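You operate a simulated robot arm through the tools that you are given. There is no shell and no other tool. Be economical: measure what you need, move in short steps, check, and stop when the job is done.

Carry out the task below with a simulated robot arm. There is one attempt and no reset: what you move stays moved.

TASK
Turn the table scale range knob to 3 kg.

It is judged by the outcome, as a careful person would: the job done as asked, and still so three seconds after it is handed in. It fails if anything else is knocked over, pushed out of place, dropped, spilled or broken.

THE ROBOT
A 7-joint arm with a two-finger parallel gripper, fixed in place. Base frame: the origin is at the foot of the arm, x ahead of it, y to its left, z up. Lengths are in m, angles in degrees, forces in N, time in s.
Its first joint turns from -66.0 to 66.0 degrees. Payload 2.5 kg.
Tool frame: the origin (TCP) lies between the finger pads and is the grasp point; the fingertips stand 0.023 m ahead of it; z points along the fingers, y is the line along which they close. The gripper opens to 0.094 m. The fingers are 0.038 m wide and 0.01 m thick; the gripper's body (0.054 by 0.096 m) begins 0.039 m behind the TCP.
Orientation is that of the tool frame in the base frame, as a unit quaternion [x, y, z, w]. With the fingers straight down and closing along the base's y, the tool's x points along the base's -x, its y along +y and its z along -z.

THE INTERFACE
- The arm moves only by the tool nudge_tool. Its argument "plan" is a list of rows, each a list of 7 numbers: the turn, a rotation vector about the tool's x, y, z in degrees, then the shift along the tool's x, y, z in m, then the gripper command, from -1 (shut) to 1 (fully open), values between in proportion. In form: [[ax, ay, az, x, y, z, jaw], ...]. A call has 1 to 8 rows; each row is the pose to reach, as a shift and turn from the pose commanded when the call began, along the tool's axes at that moment. A row lasts 0.2 s, in which the tool goes at most 0.05 m and 8.6 degrees; a call with a longer step from one row to the next is refused whole, and so is a gripper value outside its range. A pose out of reach is approached as far as the arm can. The call stops where the force on the tool passes 40 N (or 10 N more than at its start, if that is more) or the arm is blocked; 0.2 s more then pass. The fingers move at their own pace (about 0.108 m/s each) and stop on an object; they squeeze with about 25 N. The grip force told is the motor's: it shows also when the fingers shut on nothing. Time passes only in rows, and 0.2 s behind the last, so rows that repeat a pose let the fingers close. It gives the time, the measured TCP pose, the force on the tool (base axes), the opening and the grip force at its end, in the units of the frame above (readings bear some noise).
- Cameras (640 x 400 px; columns grow to the right, rows downward): "scene" is fixed at [0.0992, -0.3915, 0.5635]; the picture's right is [0.94, -0.33, 0.00], its down [-0.13, -0.36, -0.92] and it looks along [0.30, 0.87, -0.39] (base axes); focal length 328 px, centre (320, 200). "wrist" rides on the gripper at [-0.039, 0, -0.044] in the tool frame; the picture's right is [0.00, -1.00, 0.00], its down [0.97, 0.00, -0.24] and it looks along [0.24, 0.00, 0.97] (tool axes); focal length 218 px, centre (320, 200).
- get_image(camera): a new picture of that camera. No time passes.
- pixel_to_xyz(camera, pixels): for up to 12 pixels [column, row] of the newest picture of that camera ("zoom" is the newest enlarged one), the place [x, y, z] in the base frame of the surface seen there, good to about 0.002 m. No time passes.
- close_up(camera, box): a new picture of the part [left, top, right, bottom] of that camera's present view, enlarged. No time passes.
- close_job(): hands the job in; it is judged then, once.

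Work in short steps. Measure before you move; look again where a grasp or a placing could have gone wrong, and mend it. You have 60 turns and 26 pictures in all, the two below and enlarged ones among them. Open the gripper and draw the arm clear of the work before you hand the job in, unless the task says otherwise; then end with one line.

The tools are called after "Call:" by a JSON object that holds its "op" and its "data". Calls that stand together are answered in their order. nudge_tool: Moves the arm, as the interface text tells. Its arguments: {"type":"object","properties":{"plan":{"type":"array","items":{"type":"array","items":{"type":"number"}}}},"required":["plan"]} The other tools are called the same way: get_image (camera) takes a picture; pixel_to_xyz (camera, pixels) gives the place of the surface under pixels of a picture; close_up (camera, box) takes an enlarged picture of a part of a camera's view; close_job () hands the job in.

At the start:

```text
time: 0.0
tcp_pos: [0.3048, 0.1884, 0.3535]
tcp_rot: [0.0, 1.0, 0.0, 0.0]
contact_force: [-0.2, -0.7, 0.4]
finger_gap: 0.0942
finger_force: 0.1
```

scene: 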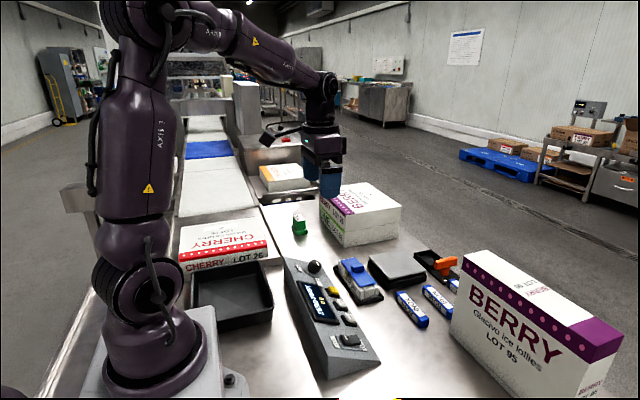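
wrist: 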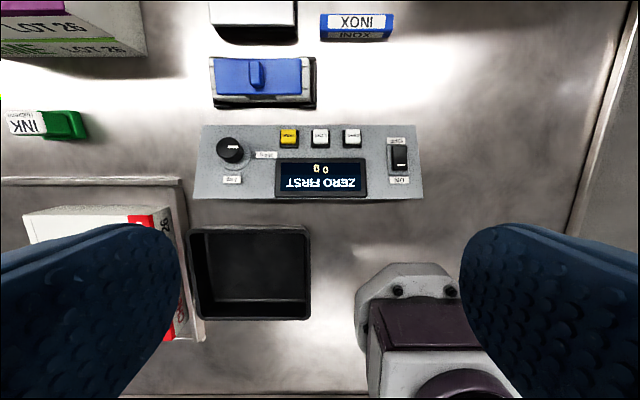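

The panel shows a knob near (232,150) in the wrist view and a display reading "ZERO FIRST". I'll enlarge both views to read the labels.

Call:
{"op": "close_up", "data": {"camera": "wrist", "box": [190, 115, 300, 205]}}

Call:
{"op": "close_up", "data": {"camera": "wrist", "box": [260, 115, 430, 210]}}

Call:
{"op": "close_up", "data": {"camera": "scene", "box": [270, 250, 390, 380]}}

Call:
{"op": "pixel_to_xyz", "data": {"camera": "wrist", "pixels": [[232, 150], [229, 143], [289, 138], [320, 138], [352, 138], [399, 157], [266, 155], [232, 180], [200, 195], [420, 195], [205, 128], [255, 75]]}}

```text
4.44 times, centred on (245, 160) of wrist
```

zoom: 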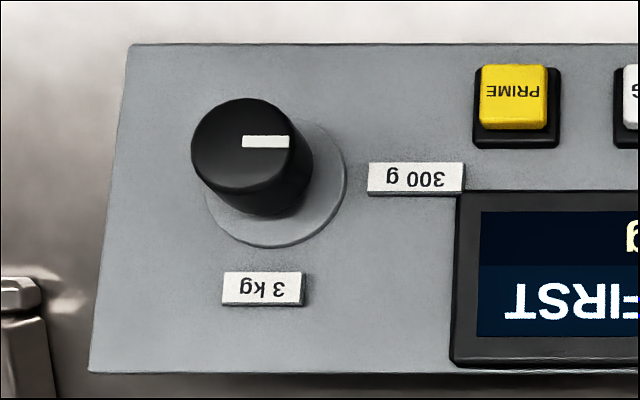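

```text
3.76 times, centred on (345, 162) of wrist
```

zoom: 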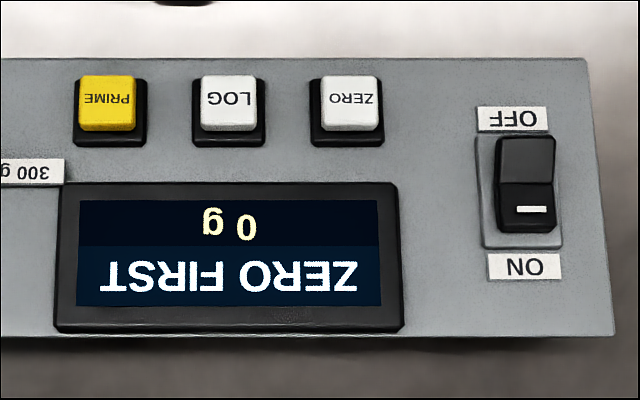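

```text
3.08 times, centred on (330, 315) of scene
```

zoom: 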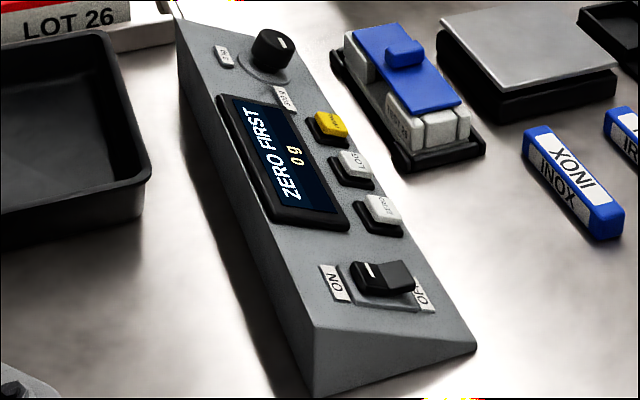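

```text
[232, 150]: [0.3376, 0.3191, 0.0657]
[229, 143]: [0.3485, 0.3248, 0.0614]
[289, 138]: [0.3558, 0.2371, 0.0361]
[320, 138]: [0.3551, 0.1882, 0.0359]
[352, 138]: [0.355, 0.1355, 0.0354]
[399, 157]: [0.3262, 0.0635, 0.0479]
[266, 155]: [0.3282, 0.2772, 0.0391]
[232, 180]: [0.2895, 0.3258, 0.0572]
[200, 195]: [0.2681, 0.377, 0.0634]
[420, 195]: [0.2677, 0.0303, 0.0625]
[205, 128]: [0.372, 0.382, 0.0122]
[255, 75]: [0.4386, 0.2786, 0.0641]
```

The wrist depths look odd, with the panel below the table height. I'll cross-check them with the scene camera.

Call:
{"op": "pixel_to_xyz", "data": {"camera": "scene", "pixels": [[315, 266], [311, 276], [333, 290], [341, 304], [349, 318], [348, 339], [328, 377], [287, 263], [300, 240], [320, 305], [225, 310], [352, 266]]}}

Call:
{"op": "pixel_to_xyz", "data": {"camera": "wrist", "pixels": [[229, 148], [237, 152], [214, 160], [260, 190], [380, 260], [450, 100], [320, 180], [399, 150], [399, 165], [253, 70], [360, 25], [150, 160]]}}

```text
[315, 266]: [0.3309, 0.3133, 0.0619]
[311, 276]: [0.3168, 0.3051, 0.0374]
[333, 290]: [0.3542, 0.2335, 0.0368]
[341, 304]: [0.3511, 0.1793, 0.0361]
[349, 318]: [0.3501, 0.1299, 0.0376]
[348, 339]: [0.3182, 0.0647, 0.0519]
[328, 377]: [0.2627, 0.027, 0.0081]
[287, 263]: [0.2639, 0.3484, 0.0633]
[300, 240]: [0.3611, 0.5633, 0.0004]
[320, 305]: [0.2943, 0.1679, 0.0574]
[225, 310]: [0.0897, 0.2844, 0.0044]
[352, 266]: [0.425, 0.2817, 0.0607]
```

```text
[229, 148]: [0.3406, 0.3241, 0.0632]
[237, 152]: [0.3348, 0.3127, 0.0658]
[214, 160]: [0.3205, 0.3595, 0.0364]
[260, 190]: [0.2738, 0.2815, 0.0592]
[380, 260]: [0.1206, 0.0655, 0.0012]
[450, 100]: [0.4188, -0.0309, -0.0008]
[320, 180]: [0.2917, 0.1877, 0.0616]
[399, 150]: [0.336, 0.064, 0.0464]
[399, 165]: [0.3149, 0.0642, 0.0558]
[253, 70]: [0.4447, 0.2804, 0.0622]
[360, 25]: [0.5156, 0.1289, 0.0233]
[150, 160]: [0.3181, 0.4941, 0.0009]
```

Both cameras agree: the panel slopes about 26° and faces +x. The knob top is near (0.341, 0.326, 0.063) and points at 300 g, and 3 kg is 90° clockwise seen from above. The display says "ZERO FIRST", so I'll press ZERO at (0.357, 0.134, 0.0355) before turning it. First I tilt 26° and hover over ZERO with the fingers shut.

Call:
{"op": "nudge_tool", "data": {"plan": [[0, 3.7, 0, -0.0133, -0.0078, 0.0335, -1], [0, 7.4, 0, -0.0266, -0.0155, 0.067, -1], [0, 11.1, 0, -0.04, -0.0233, 0.1005, -1], [0, 14.9, 0, -0.0531, -0.0311, 0.134, -1], [0, 18.6, 0, -0.0664, -0.0389, 0.1675, -1], [0, 22.3, 0, -0.0797, -0.0466, 0.201, -1], [0, 26, 0, -0.093, -0.0544, 0.2345, -1], [0, 26, 0, -0.093, -0.0544, 0.2345, -1]]}}

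Call:
{"op": "get_image", "data": {"camera": "wrist"}}

```text
time: 1.8
tcp_pos: [0.3961, 0.1344, 0.1195]
tcp_rot: [0.0, 0.974, 0.0, -0.225]
contact_force: [-0.1, -0.1, -0.3]
finger_gap: 0.0
finger_force: 24.7
```

```text
20 pictures are left
```

wrist: 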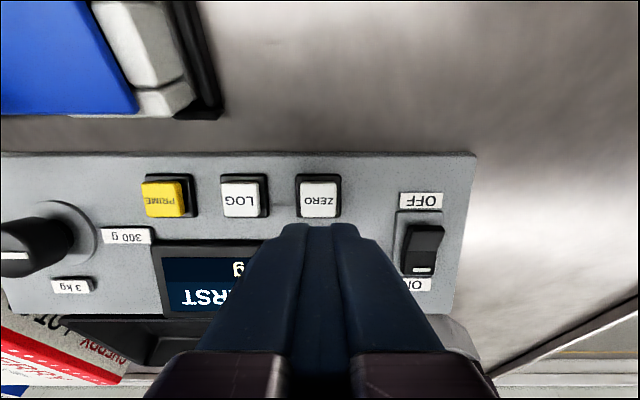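

The tool is above ZERO, seen at about (319,200). I'll re-measure the buttons and knob from here.

Call:
{"op": "pixel_to_xyz", "data": {"camera": "wrist", "pixels": [[319, 200], [305, 186], [333, 214], [300, 177], [239, 200], [360, 200], [360, 160], [15, 235], [30, 240], [80, 210], [320, 226], [250, 245]]}}

```text
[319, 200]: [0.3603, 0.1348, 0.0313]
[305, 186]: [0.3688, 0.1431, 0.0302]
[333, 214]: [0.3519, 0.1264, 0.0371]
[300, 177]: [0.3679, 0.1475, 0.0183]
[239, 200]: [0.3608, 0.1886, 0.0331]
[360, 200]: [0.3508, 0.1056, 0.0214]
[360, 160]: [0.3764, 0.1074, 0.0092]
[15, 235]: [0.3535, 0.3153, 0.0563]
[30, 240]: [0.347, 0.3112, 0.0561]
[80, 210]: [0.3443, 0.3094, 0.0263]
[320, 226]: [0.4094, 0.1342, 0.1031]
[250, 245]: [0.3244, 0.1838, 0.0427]
```

ZERO's centre is (0.3603, 0.1345, 0.0325), about 71 mm ahead along the tool. I'll approach it and press slowly.

Call:
{"op": "nudge_tool", "data": {"plan": [[0, 0, 0, -0.005, 0, 0.03, -1], [0, 0, 0, -0.005, 0, 0.055, -1], [0, 0, 0, -0.005, 0, 0.066, -1], [0, 0, 0, -0.005, 0, 0.069, -1], [0, 0, 0, -0.005, 0, 0.071, -1], [0, 0, 0, -0.005, 0, 0.073, -1], [0, 0, 0, -0.005, 0, 0.075, -1]]}}

Call:
{"op": "get_image", "data": {"camera": "scene"}}

```text
time: 3.4
tcp_pos: [0.3687, 0.1353, 0.0505]
tcp_rot: [0.0, 0.974, 0.0, -0.225]
contact_force: [1.5, 0.7, 1.2]
finger_gap: 0.0003
finger_force: 24.6
```

```text
19 pictures are left
```

scene: 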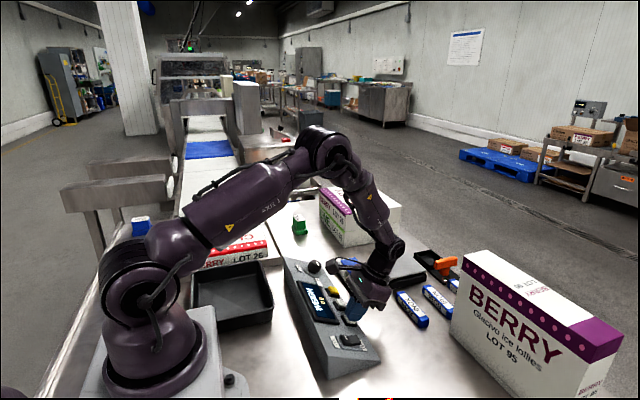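

There's light contact, about 2 N. I'll check the display.

Call:
{"op": "close_up", "data": {"camera": "scene", "box": [275, 250, 395, 360]}}

```text
3.64 times, centred on (335, 305) of scene
```

zoom: 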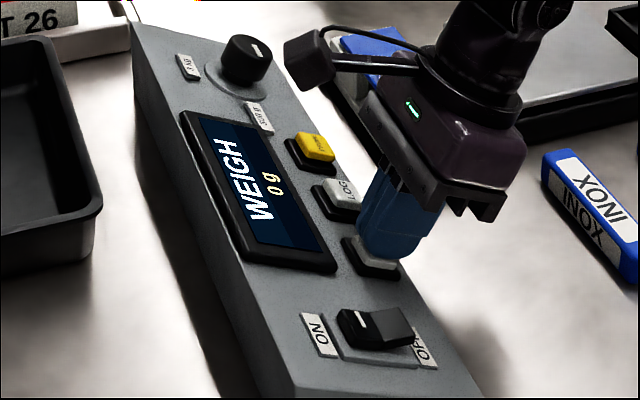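

The display changed to "WEIGH", so ZERO registered. I'll retract and go above the knob, pre-turning the tool -45° about its axis and opening the fingers to about 65 mm.

Call:
{"op": "nudge_tool", "data": {"plan": [[0, 0, 0, 0, 0, -0.04, -1], [0, 0, 0, 0, 0, -0.08, -1], [0, 0, -7.5, 0.005, 0.032, -0.078, 0.38], [0, 0, -15, 0.01, 0.064, -0.076, 0.38], [0, 0, -22.5, 0.015, 0.096, -0.074, 0.38], [0, 0, -30, 0.02, 0.128, -0.072, 0.38], [0, 0, -37.5, 0.025, 0.16, -0.07, 0.38], [0, 0, -45, 0.03, 0.1907, -0.069, 0.38]]}}

Call:
{"op": "get_image", "data": {"camera": "wrist"}}

Call:
{"op": "close_up", "data": {"camera": "scene", "box": [265, 210, 395, 350]}}

```text
time: 5.2
tcp_pos: [0.3719, 0.3261, 0.1238]
tcp_rot: [-0.374, 0.9, 0.086, -0.207]
contact_force: [0.4, -0.1, -0.3]
finger_gap: 0.0649
finger_force: 0.1
```

```text
17 pictures are left
```

wrist: 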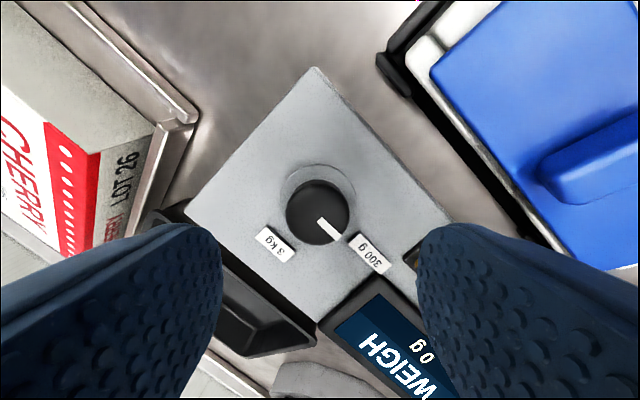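

```text
2.86 times, centred on (330, 280) of scene
```

zoom: 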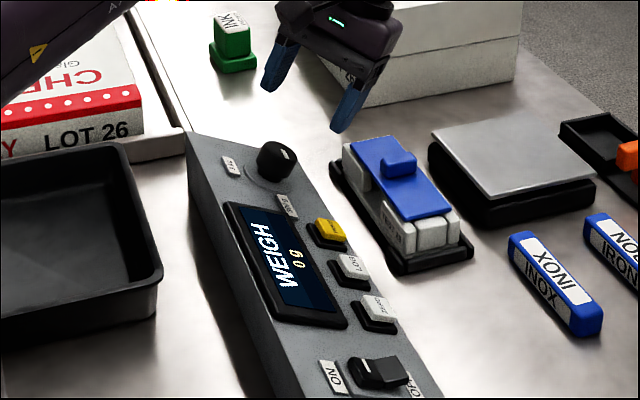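

The wrist view is centred on the knob at about (318,212), with the pointer on 300 g and "3 kg" at (274,243). I'll measure the knob axis and the blue box edge for clearance.

Call:
{"op": "pixel_to_xyz", "data": {"camera": "wrist", "pixels": [[318, 210], [300, 200], [334, 200], [318, 190], [310, 230], [322, 168], [440, 75], [500, 150], [555, 175], [580, 195], [400, 90], [530, 215]]}}

Call:
{"op": "close_up", "data": {"camera": "wrist", "box": [240, 150, 400, 290]}}

```text
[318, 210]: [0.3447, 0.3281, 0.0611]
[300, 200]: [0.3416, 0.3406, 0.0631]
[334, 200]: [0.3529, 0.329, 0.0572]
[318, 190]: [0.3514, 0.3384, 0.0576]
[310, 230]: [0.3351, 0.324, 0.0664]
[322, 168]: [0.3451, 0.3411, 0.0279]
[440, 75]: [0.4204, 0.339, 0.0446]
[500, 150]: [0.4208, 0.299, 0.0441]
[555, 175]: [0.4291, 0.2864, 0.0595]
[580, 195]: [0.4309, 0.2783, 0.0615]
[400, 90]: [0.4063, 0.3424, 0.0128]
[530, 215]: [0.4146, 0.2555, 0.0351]
```

```text
2.86 times, centred on (320, 220) of wrist
```

zoom: 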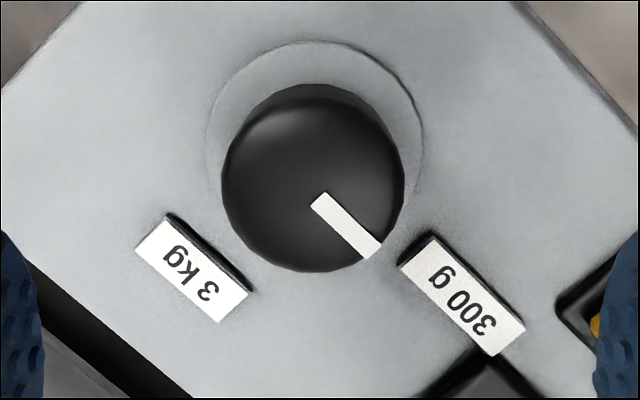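

The knob is 32 mm across with its axis 1–2 mm off the tool axis, and the top is about 68 mm ahead. I'll advance 63 mm, then close.

Call:
{"op": "nudge_tool", "data": {"plan": [[0, 0, 0, -0.0015, 0, 0.03, 0.38], [0, 0, 0, -0.0015, 0, 0.05, 0.38], [0, 0, 0, -0.0015, 0, 0.063, 0.38], [0, 0, 0, -0.0015, 0, 0.063, 0.38], [0, 0, 0, -0.0015, 0, 0.063, -1], [0, 0, 0, -0.0015, 0, 0.063, -1], [0, 0, 0, -0.0015, 0, 0.063, -1]]}}

Call:
{"op": "close_up", "data": {"camera": "wrist", "box": [200, 150, 440, 300]}}

```text
time: 6.8
tcp_pos: [0.3433, 0.3279, 0.0678]
tcp_rot: [-0.374, 0.9, 0.087, -0.208]
contact_force: [-7.2, 8.5, 0.4]
finger_gap: 0.0354
finger_force: 45.0
```

```text
2.67 times, centred on (320, 225) of wrist
```

zoom: 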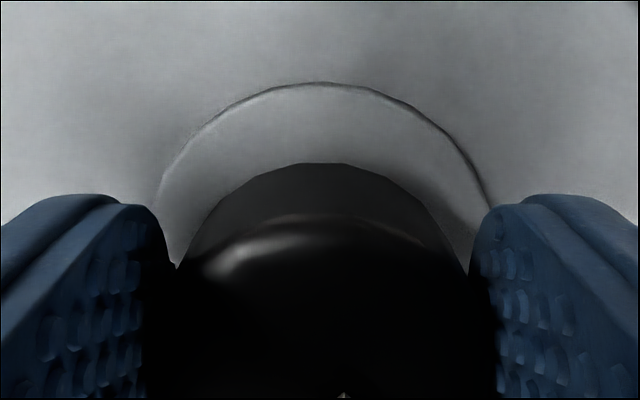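

The knob is gripped at 35 mm, with about 11 N of side load along +y. I'll shift 1 mm that way to relieve it and turn the first 50° clockwise seen from above (+z tool).

Call:
{"op": "nudge_tool", "data": {"plan": [[0, 0, 0, 0, 0.001, 0, -1], [0, 0, 8, 0, 0.001, 0, -1], [0, 0, 16, 0, 0.001, 0, -1], [0, 0, 24, 0, 0.001, 0, -1], [0, 0, 32, 0, 0.001, 0, -1], [0, 0, 40, 0, 0.001, 0, -1], [0, 0, 48, 0, 0.001, 0, -1]]}}

Call:
{"op": "close_up", "data": {"camera": "scene", "box": [275, 240, 365, 310]}}

```text
time: 8.4
tcp_pos: [0.3439, 0.3276, 0.0671]
tcp_rot: [0.026, 0.974, -0.006, -0.225]
contact_force: [-16.4, 9.2, -7.3]
finger_gap: 0.0357
finger_force: 45.0
```

```text
5.71 times, centred on (320, 275) of scene
```

zoom: 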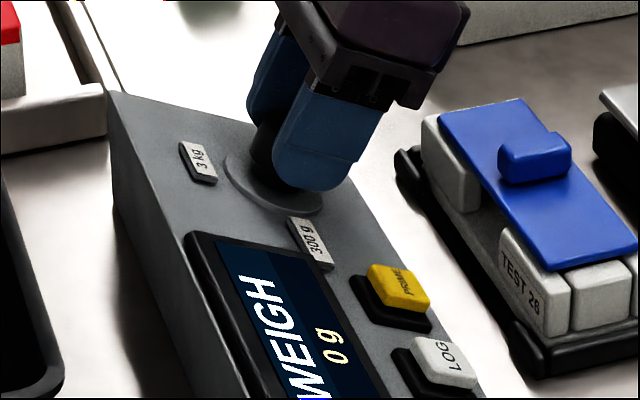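

The tool has turned 48° with the grip intact. I'll correct slightly for the side force and turn the remaining 42°.

Call:
{"op": "nudge_tool", "data": {"plan": [[0, 0, 0, 0.0012, 0.0007, 0, -1], [0, 0, 8, 0.0012, 0.0007, 0, -1], [0, 0, 16, 0.0012, 0.0007, 0, -1], [0, 0, 24, 0.0012, 0.0007, 0, -1], [0, 0, 32, 0.0012, 0.0007, 0, -1], [0, 0, 38, 0.0012, 0.0007, 0, -1], [0, 0, 42, 0.0012, 0.0007, 0, -1], [0, 0, 42, 0.0012, 0.0007, 0, -1]]}}

Call:
{"op": "close_up", "data": {"camera": "scene", "box": [275, 240, 365, 310]}}

```text
time: 10.2
tcp_pos: [0.3441, 0.3279, 0.0667]
tcp_rot: [0.374, 0.9, -0.086, -0.208]
contact_force: [2.7, 20.9, -29.2]
finger_gap: 0.0354
finger_force: 44.8
```

```text
5.71 times, centred on (320, 275) of scene
```

zoom: 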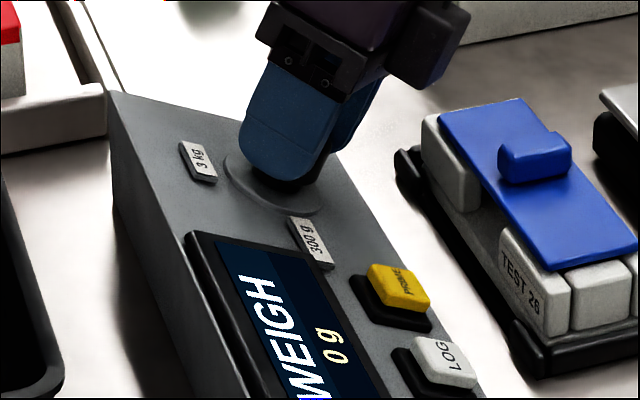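

The tool has turned the full 90°. I'll open the fingers, back out along the axis and look at the pointer.

Call:
{"op": "nudge_tool", "data": {"plan": [[0, 0, 0, 0, 0, 0, 0.38], [0, 0, 0, 0, 0, 0, 0.38], [0, 0, 0, 0, 0, -0.02, 0.38], [0, 0, 0, 0, 0, -0.045, 0.38], [0, 0, 0, 0, 0, -0.07, 0.38]]}}

Call:
{"op": "get_image", "data": {"camera": "wrist"}}

Call:
{"op": "close_up", "data": {"camera": "scene", "box": [270, 240, 370, 330]}}

```text
time: 11.4
tcp_pos: [0.3749, 0.3286, 0.1327]
tcp_rot: [0.375, 0.9, -0.086, -0.208]
contact_force: [-0.1, -0.1, -0.3]
finger_gap: 0.0649
finger_force: 0.0
```

```text
11 pictures are left
```

wrist: 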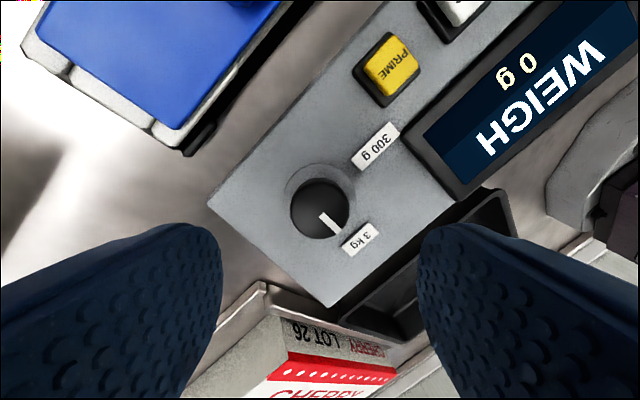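

```text
4.44 times, centred on (320, 285) of scene
```

zoom: 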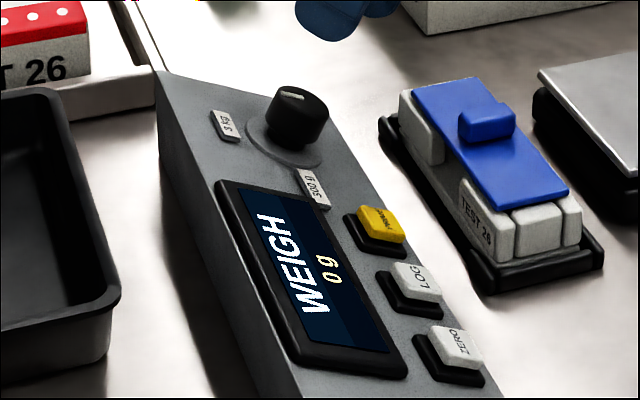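

The pointer now faces "3 kg". I'll zoom in to check the alignment.

Call:
{"op": "close_up", "data": {"camera": "wrist", "box": [240, 140, 400, 280]}}

Call:
{"op": "pixel_to_xyz", "data": {"camera": "wrist", "pixels": [[360, 239], [376, 146], [322, 214], [336, 233], [319, 210]]}}

```text
2.86 times, centred on (320, 210) of wrist
```

zoom: 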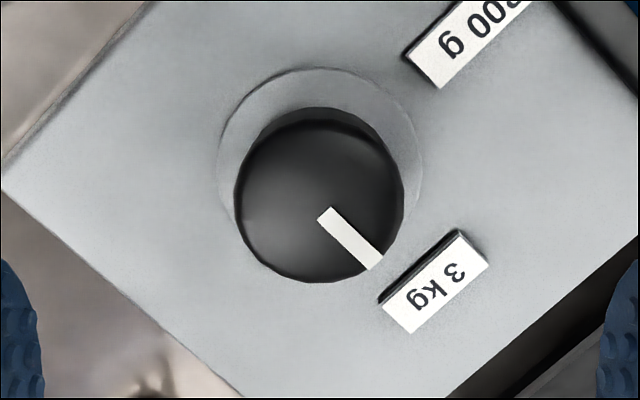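

```text
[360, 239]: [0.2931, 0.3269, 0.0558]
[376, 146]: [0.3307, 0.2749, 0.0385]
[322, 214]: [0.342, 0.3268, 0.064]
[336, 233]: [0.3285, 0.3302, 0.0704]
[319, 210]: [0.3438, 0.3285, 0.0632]
```

The pointer line is at about 43° in the picture and the 3 kg label lies at about 44°, so the knob is on 3 kg. Nothing else moved. I'll open fully, draw the arm up clear and hand in.

Call:
{"op": "nudge_tool", "data": {"plan": [[0, 0, 0, 0, 0, -0.03, 1], [0, 0, 0, 0, 0, -0.06, 1], [0, 0, 0, 0, 0, -0.09, 1], [0, 0, 0, 0, 0, -0.12, 1], [0, 0, 0, 0, 0, -0.12, 1]]}}

Call:
{"op": "close_up", "data": {"camera": "scene", "box": [180, 180, 480, 380]}}

```text
time: 12.6
tcp_pos: [0.4255, 0.3281, 0.2403]
tcp_rot: [0.373, 0.9, -0.087, -0.208]
contact_force: [0.5, -0.1, 0.3]
finger_gap: 0.094
finger_force: 0.1
out of reach, approached as far as the arm can: row 4
```

```text
2.00 times, centred on (330, 280) of scene
```

zoom: 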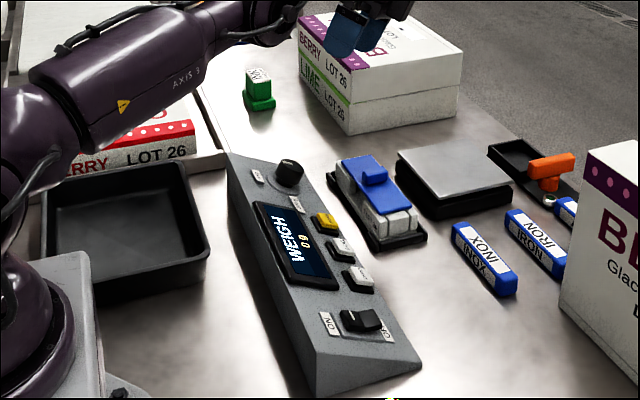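

The arm is clear, the knob points to 3 kg and nothing else has been disturbed, so I'm handing in.

Call:
{"op": "close_job", "data": {}}

```text
The job is handed in.
```

The range knob now points to 3 kg; I pressed ZERO first because the display said "ZERO FIRST", and nothing else on the table was disturbed.
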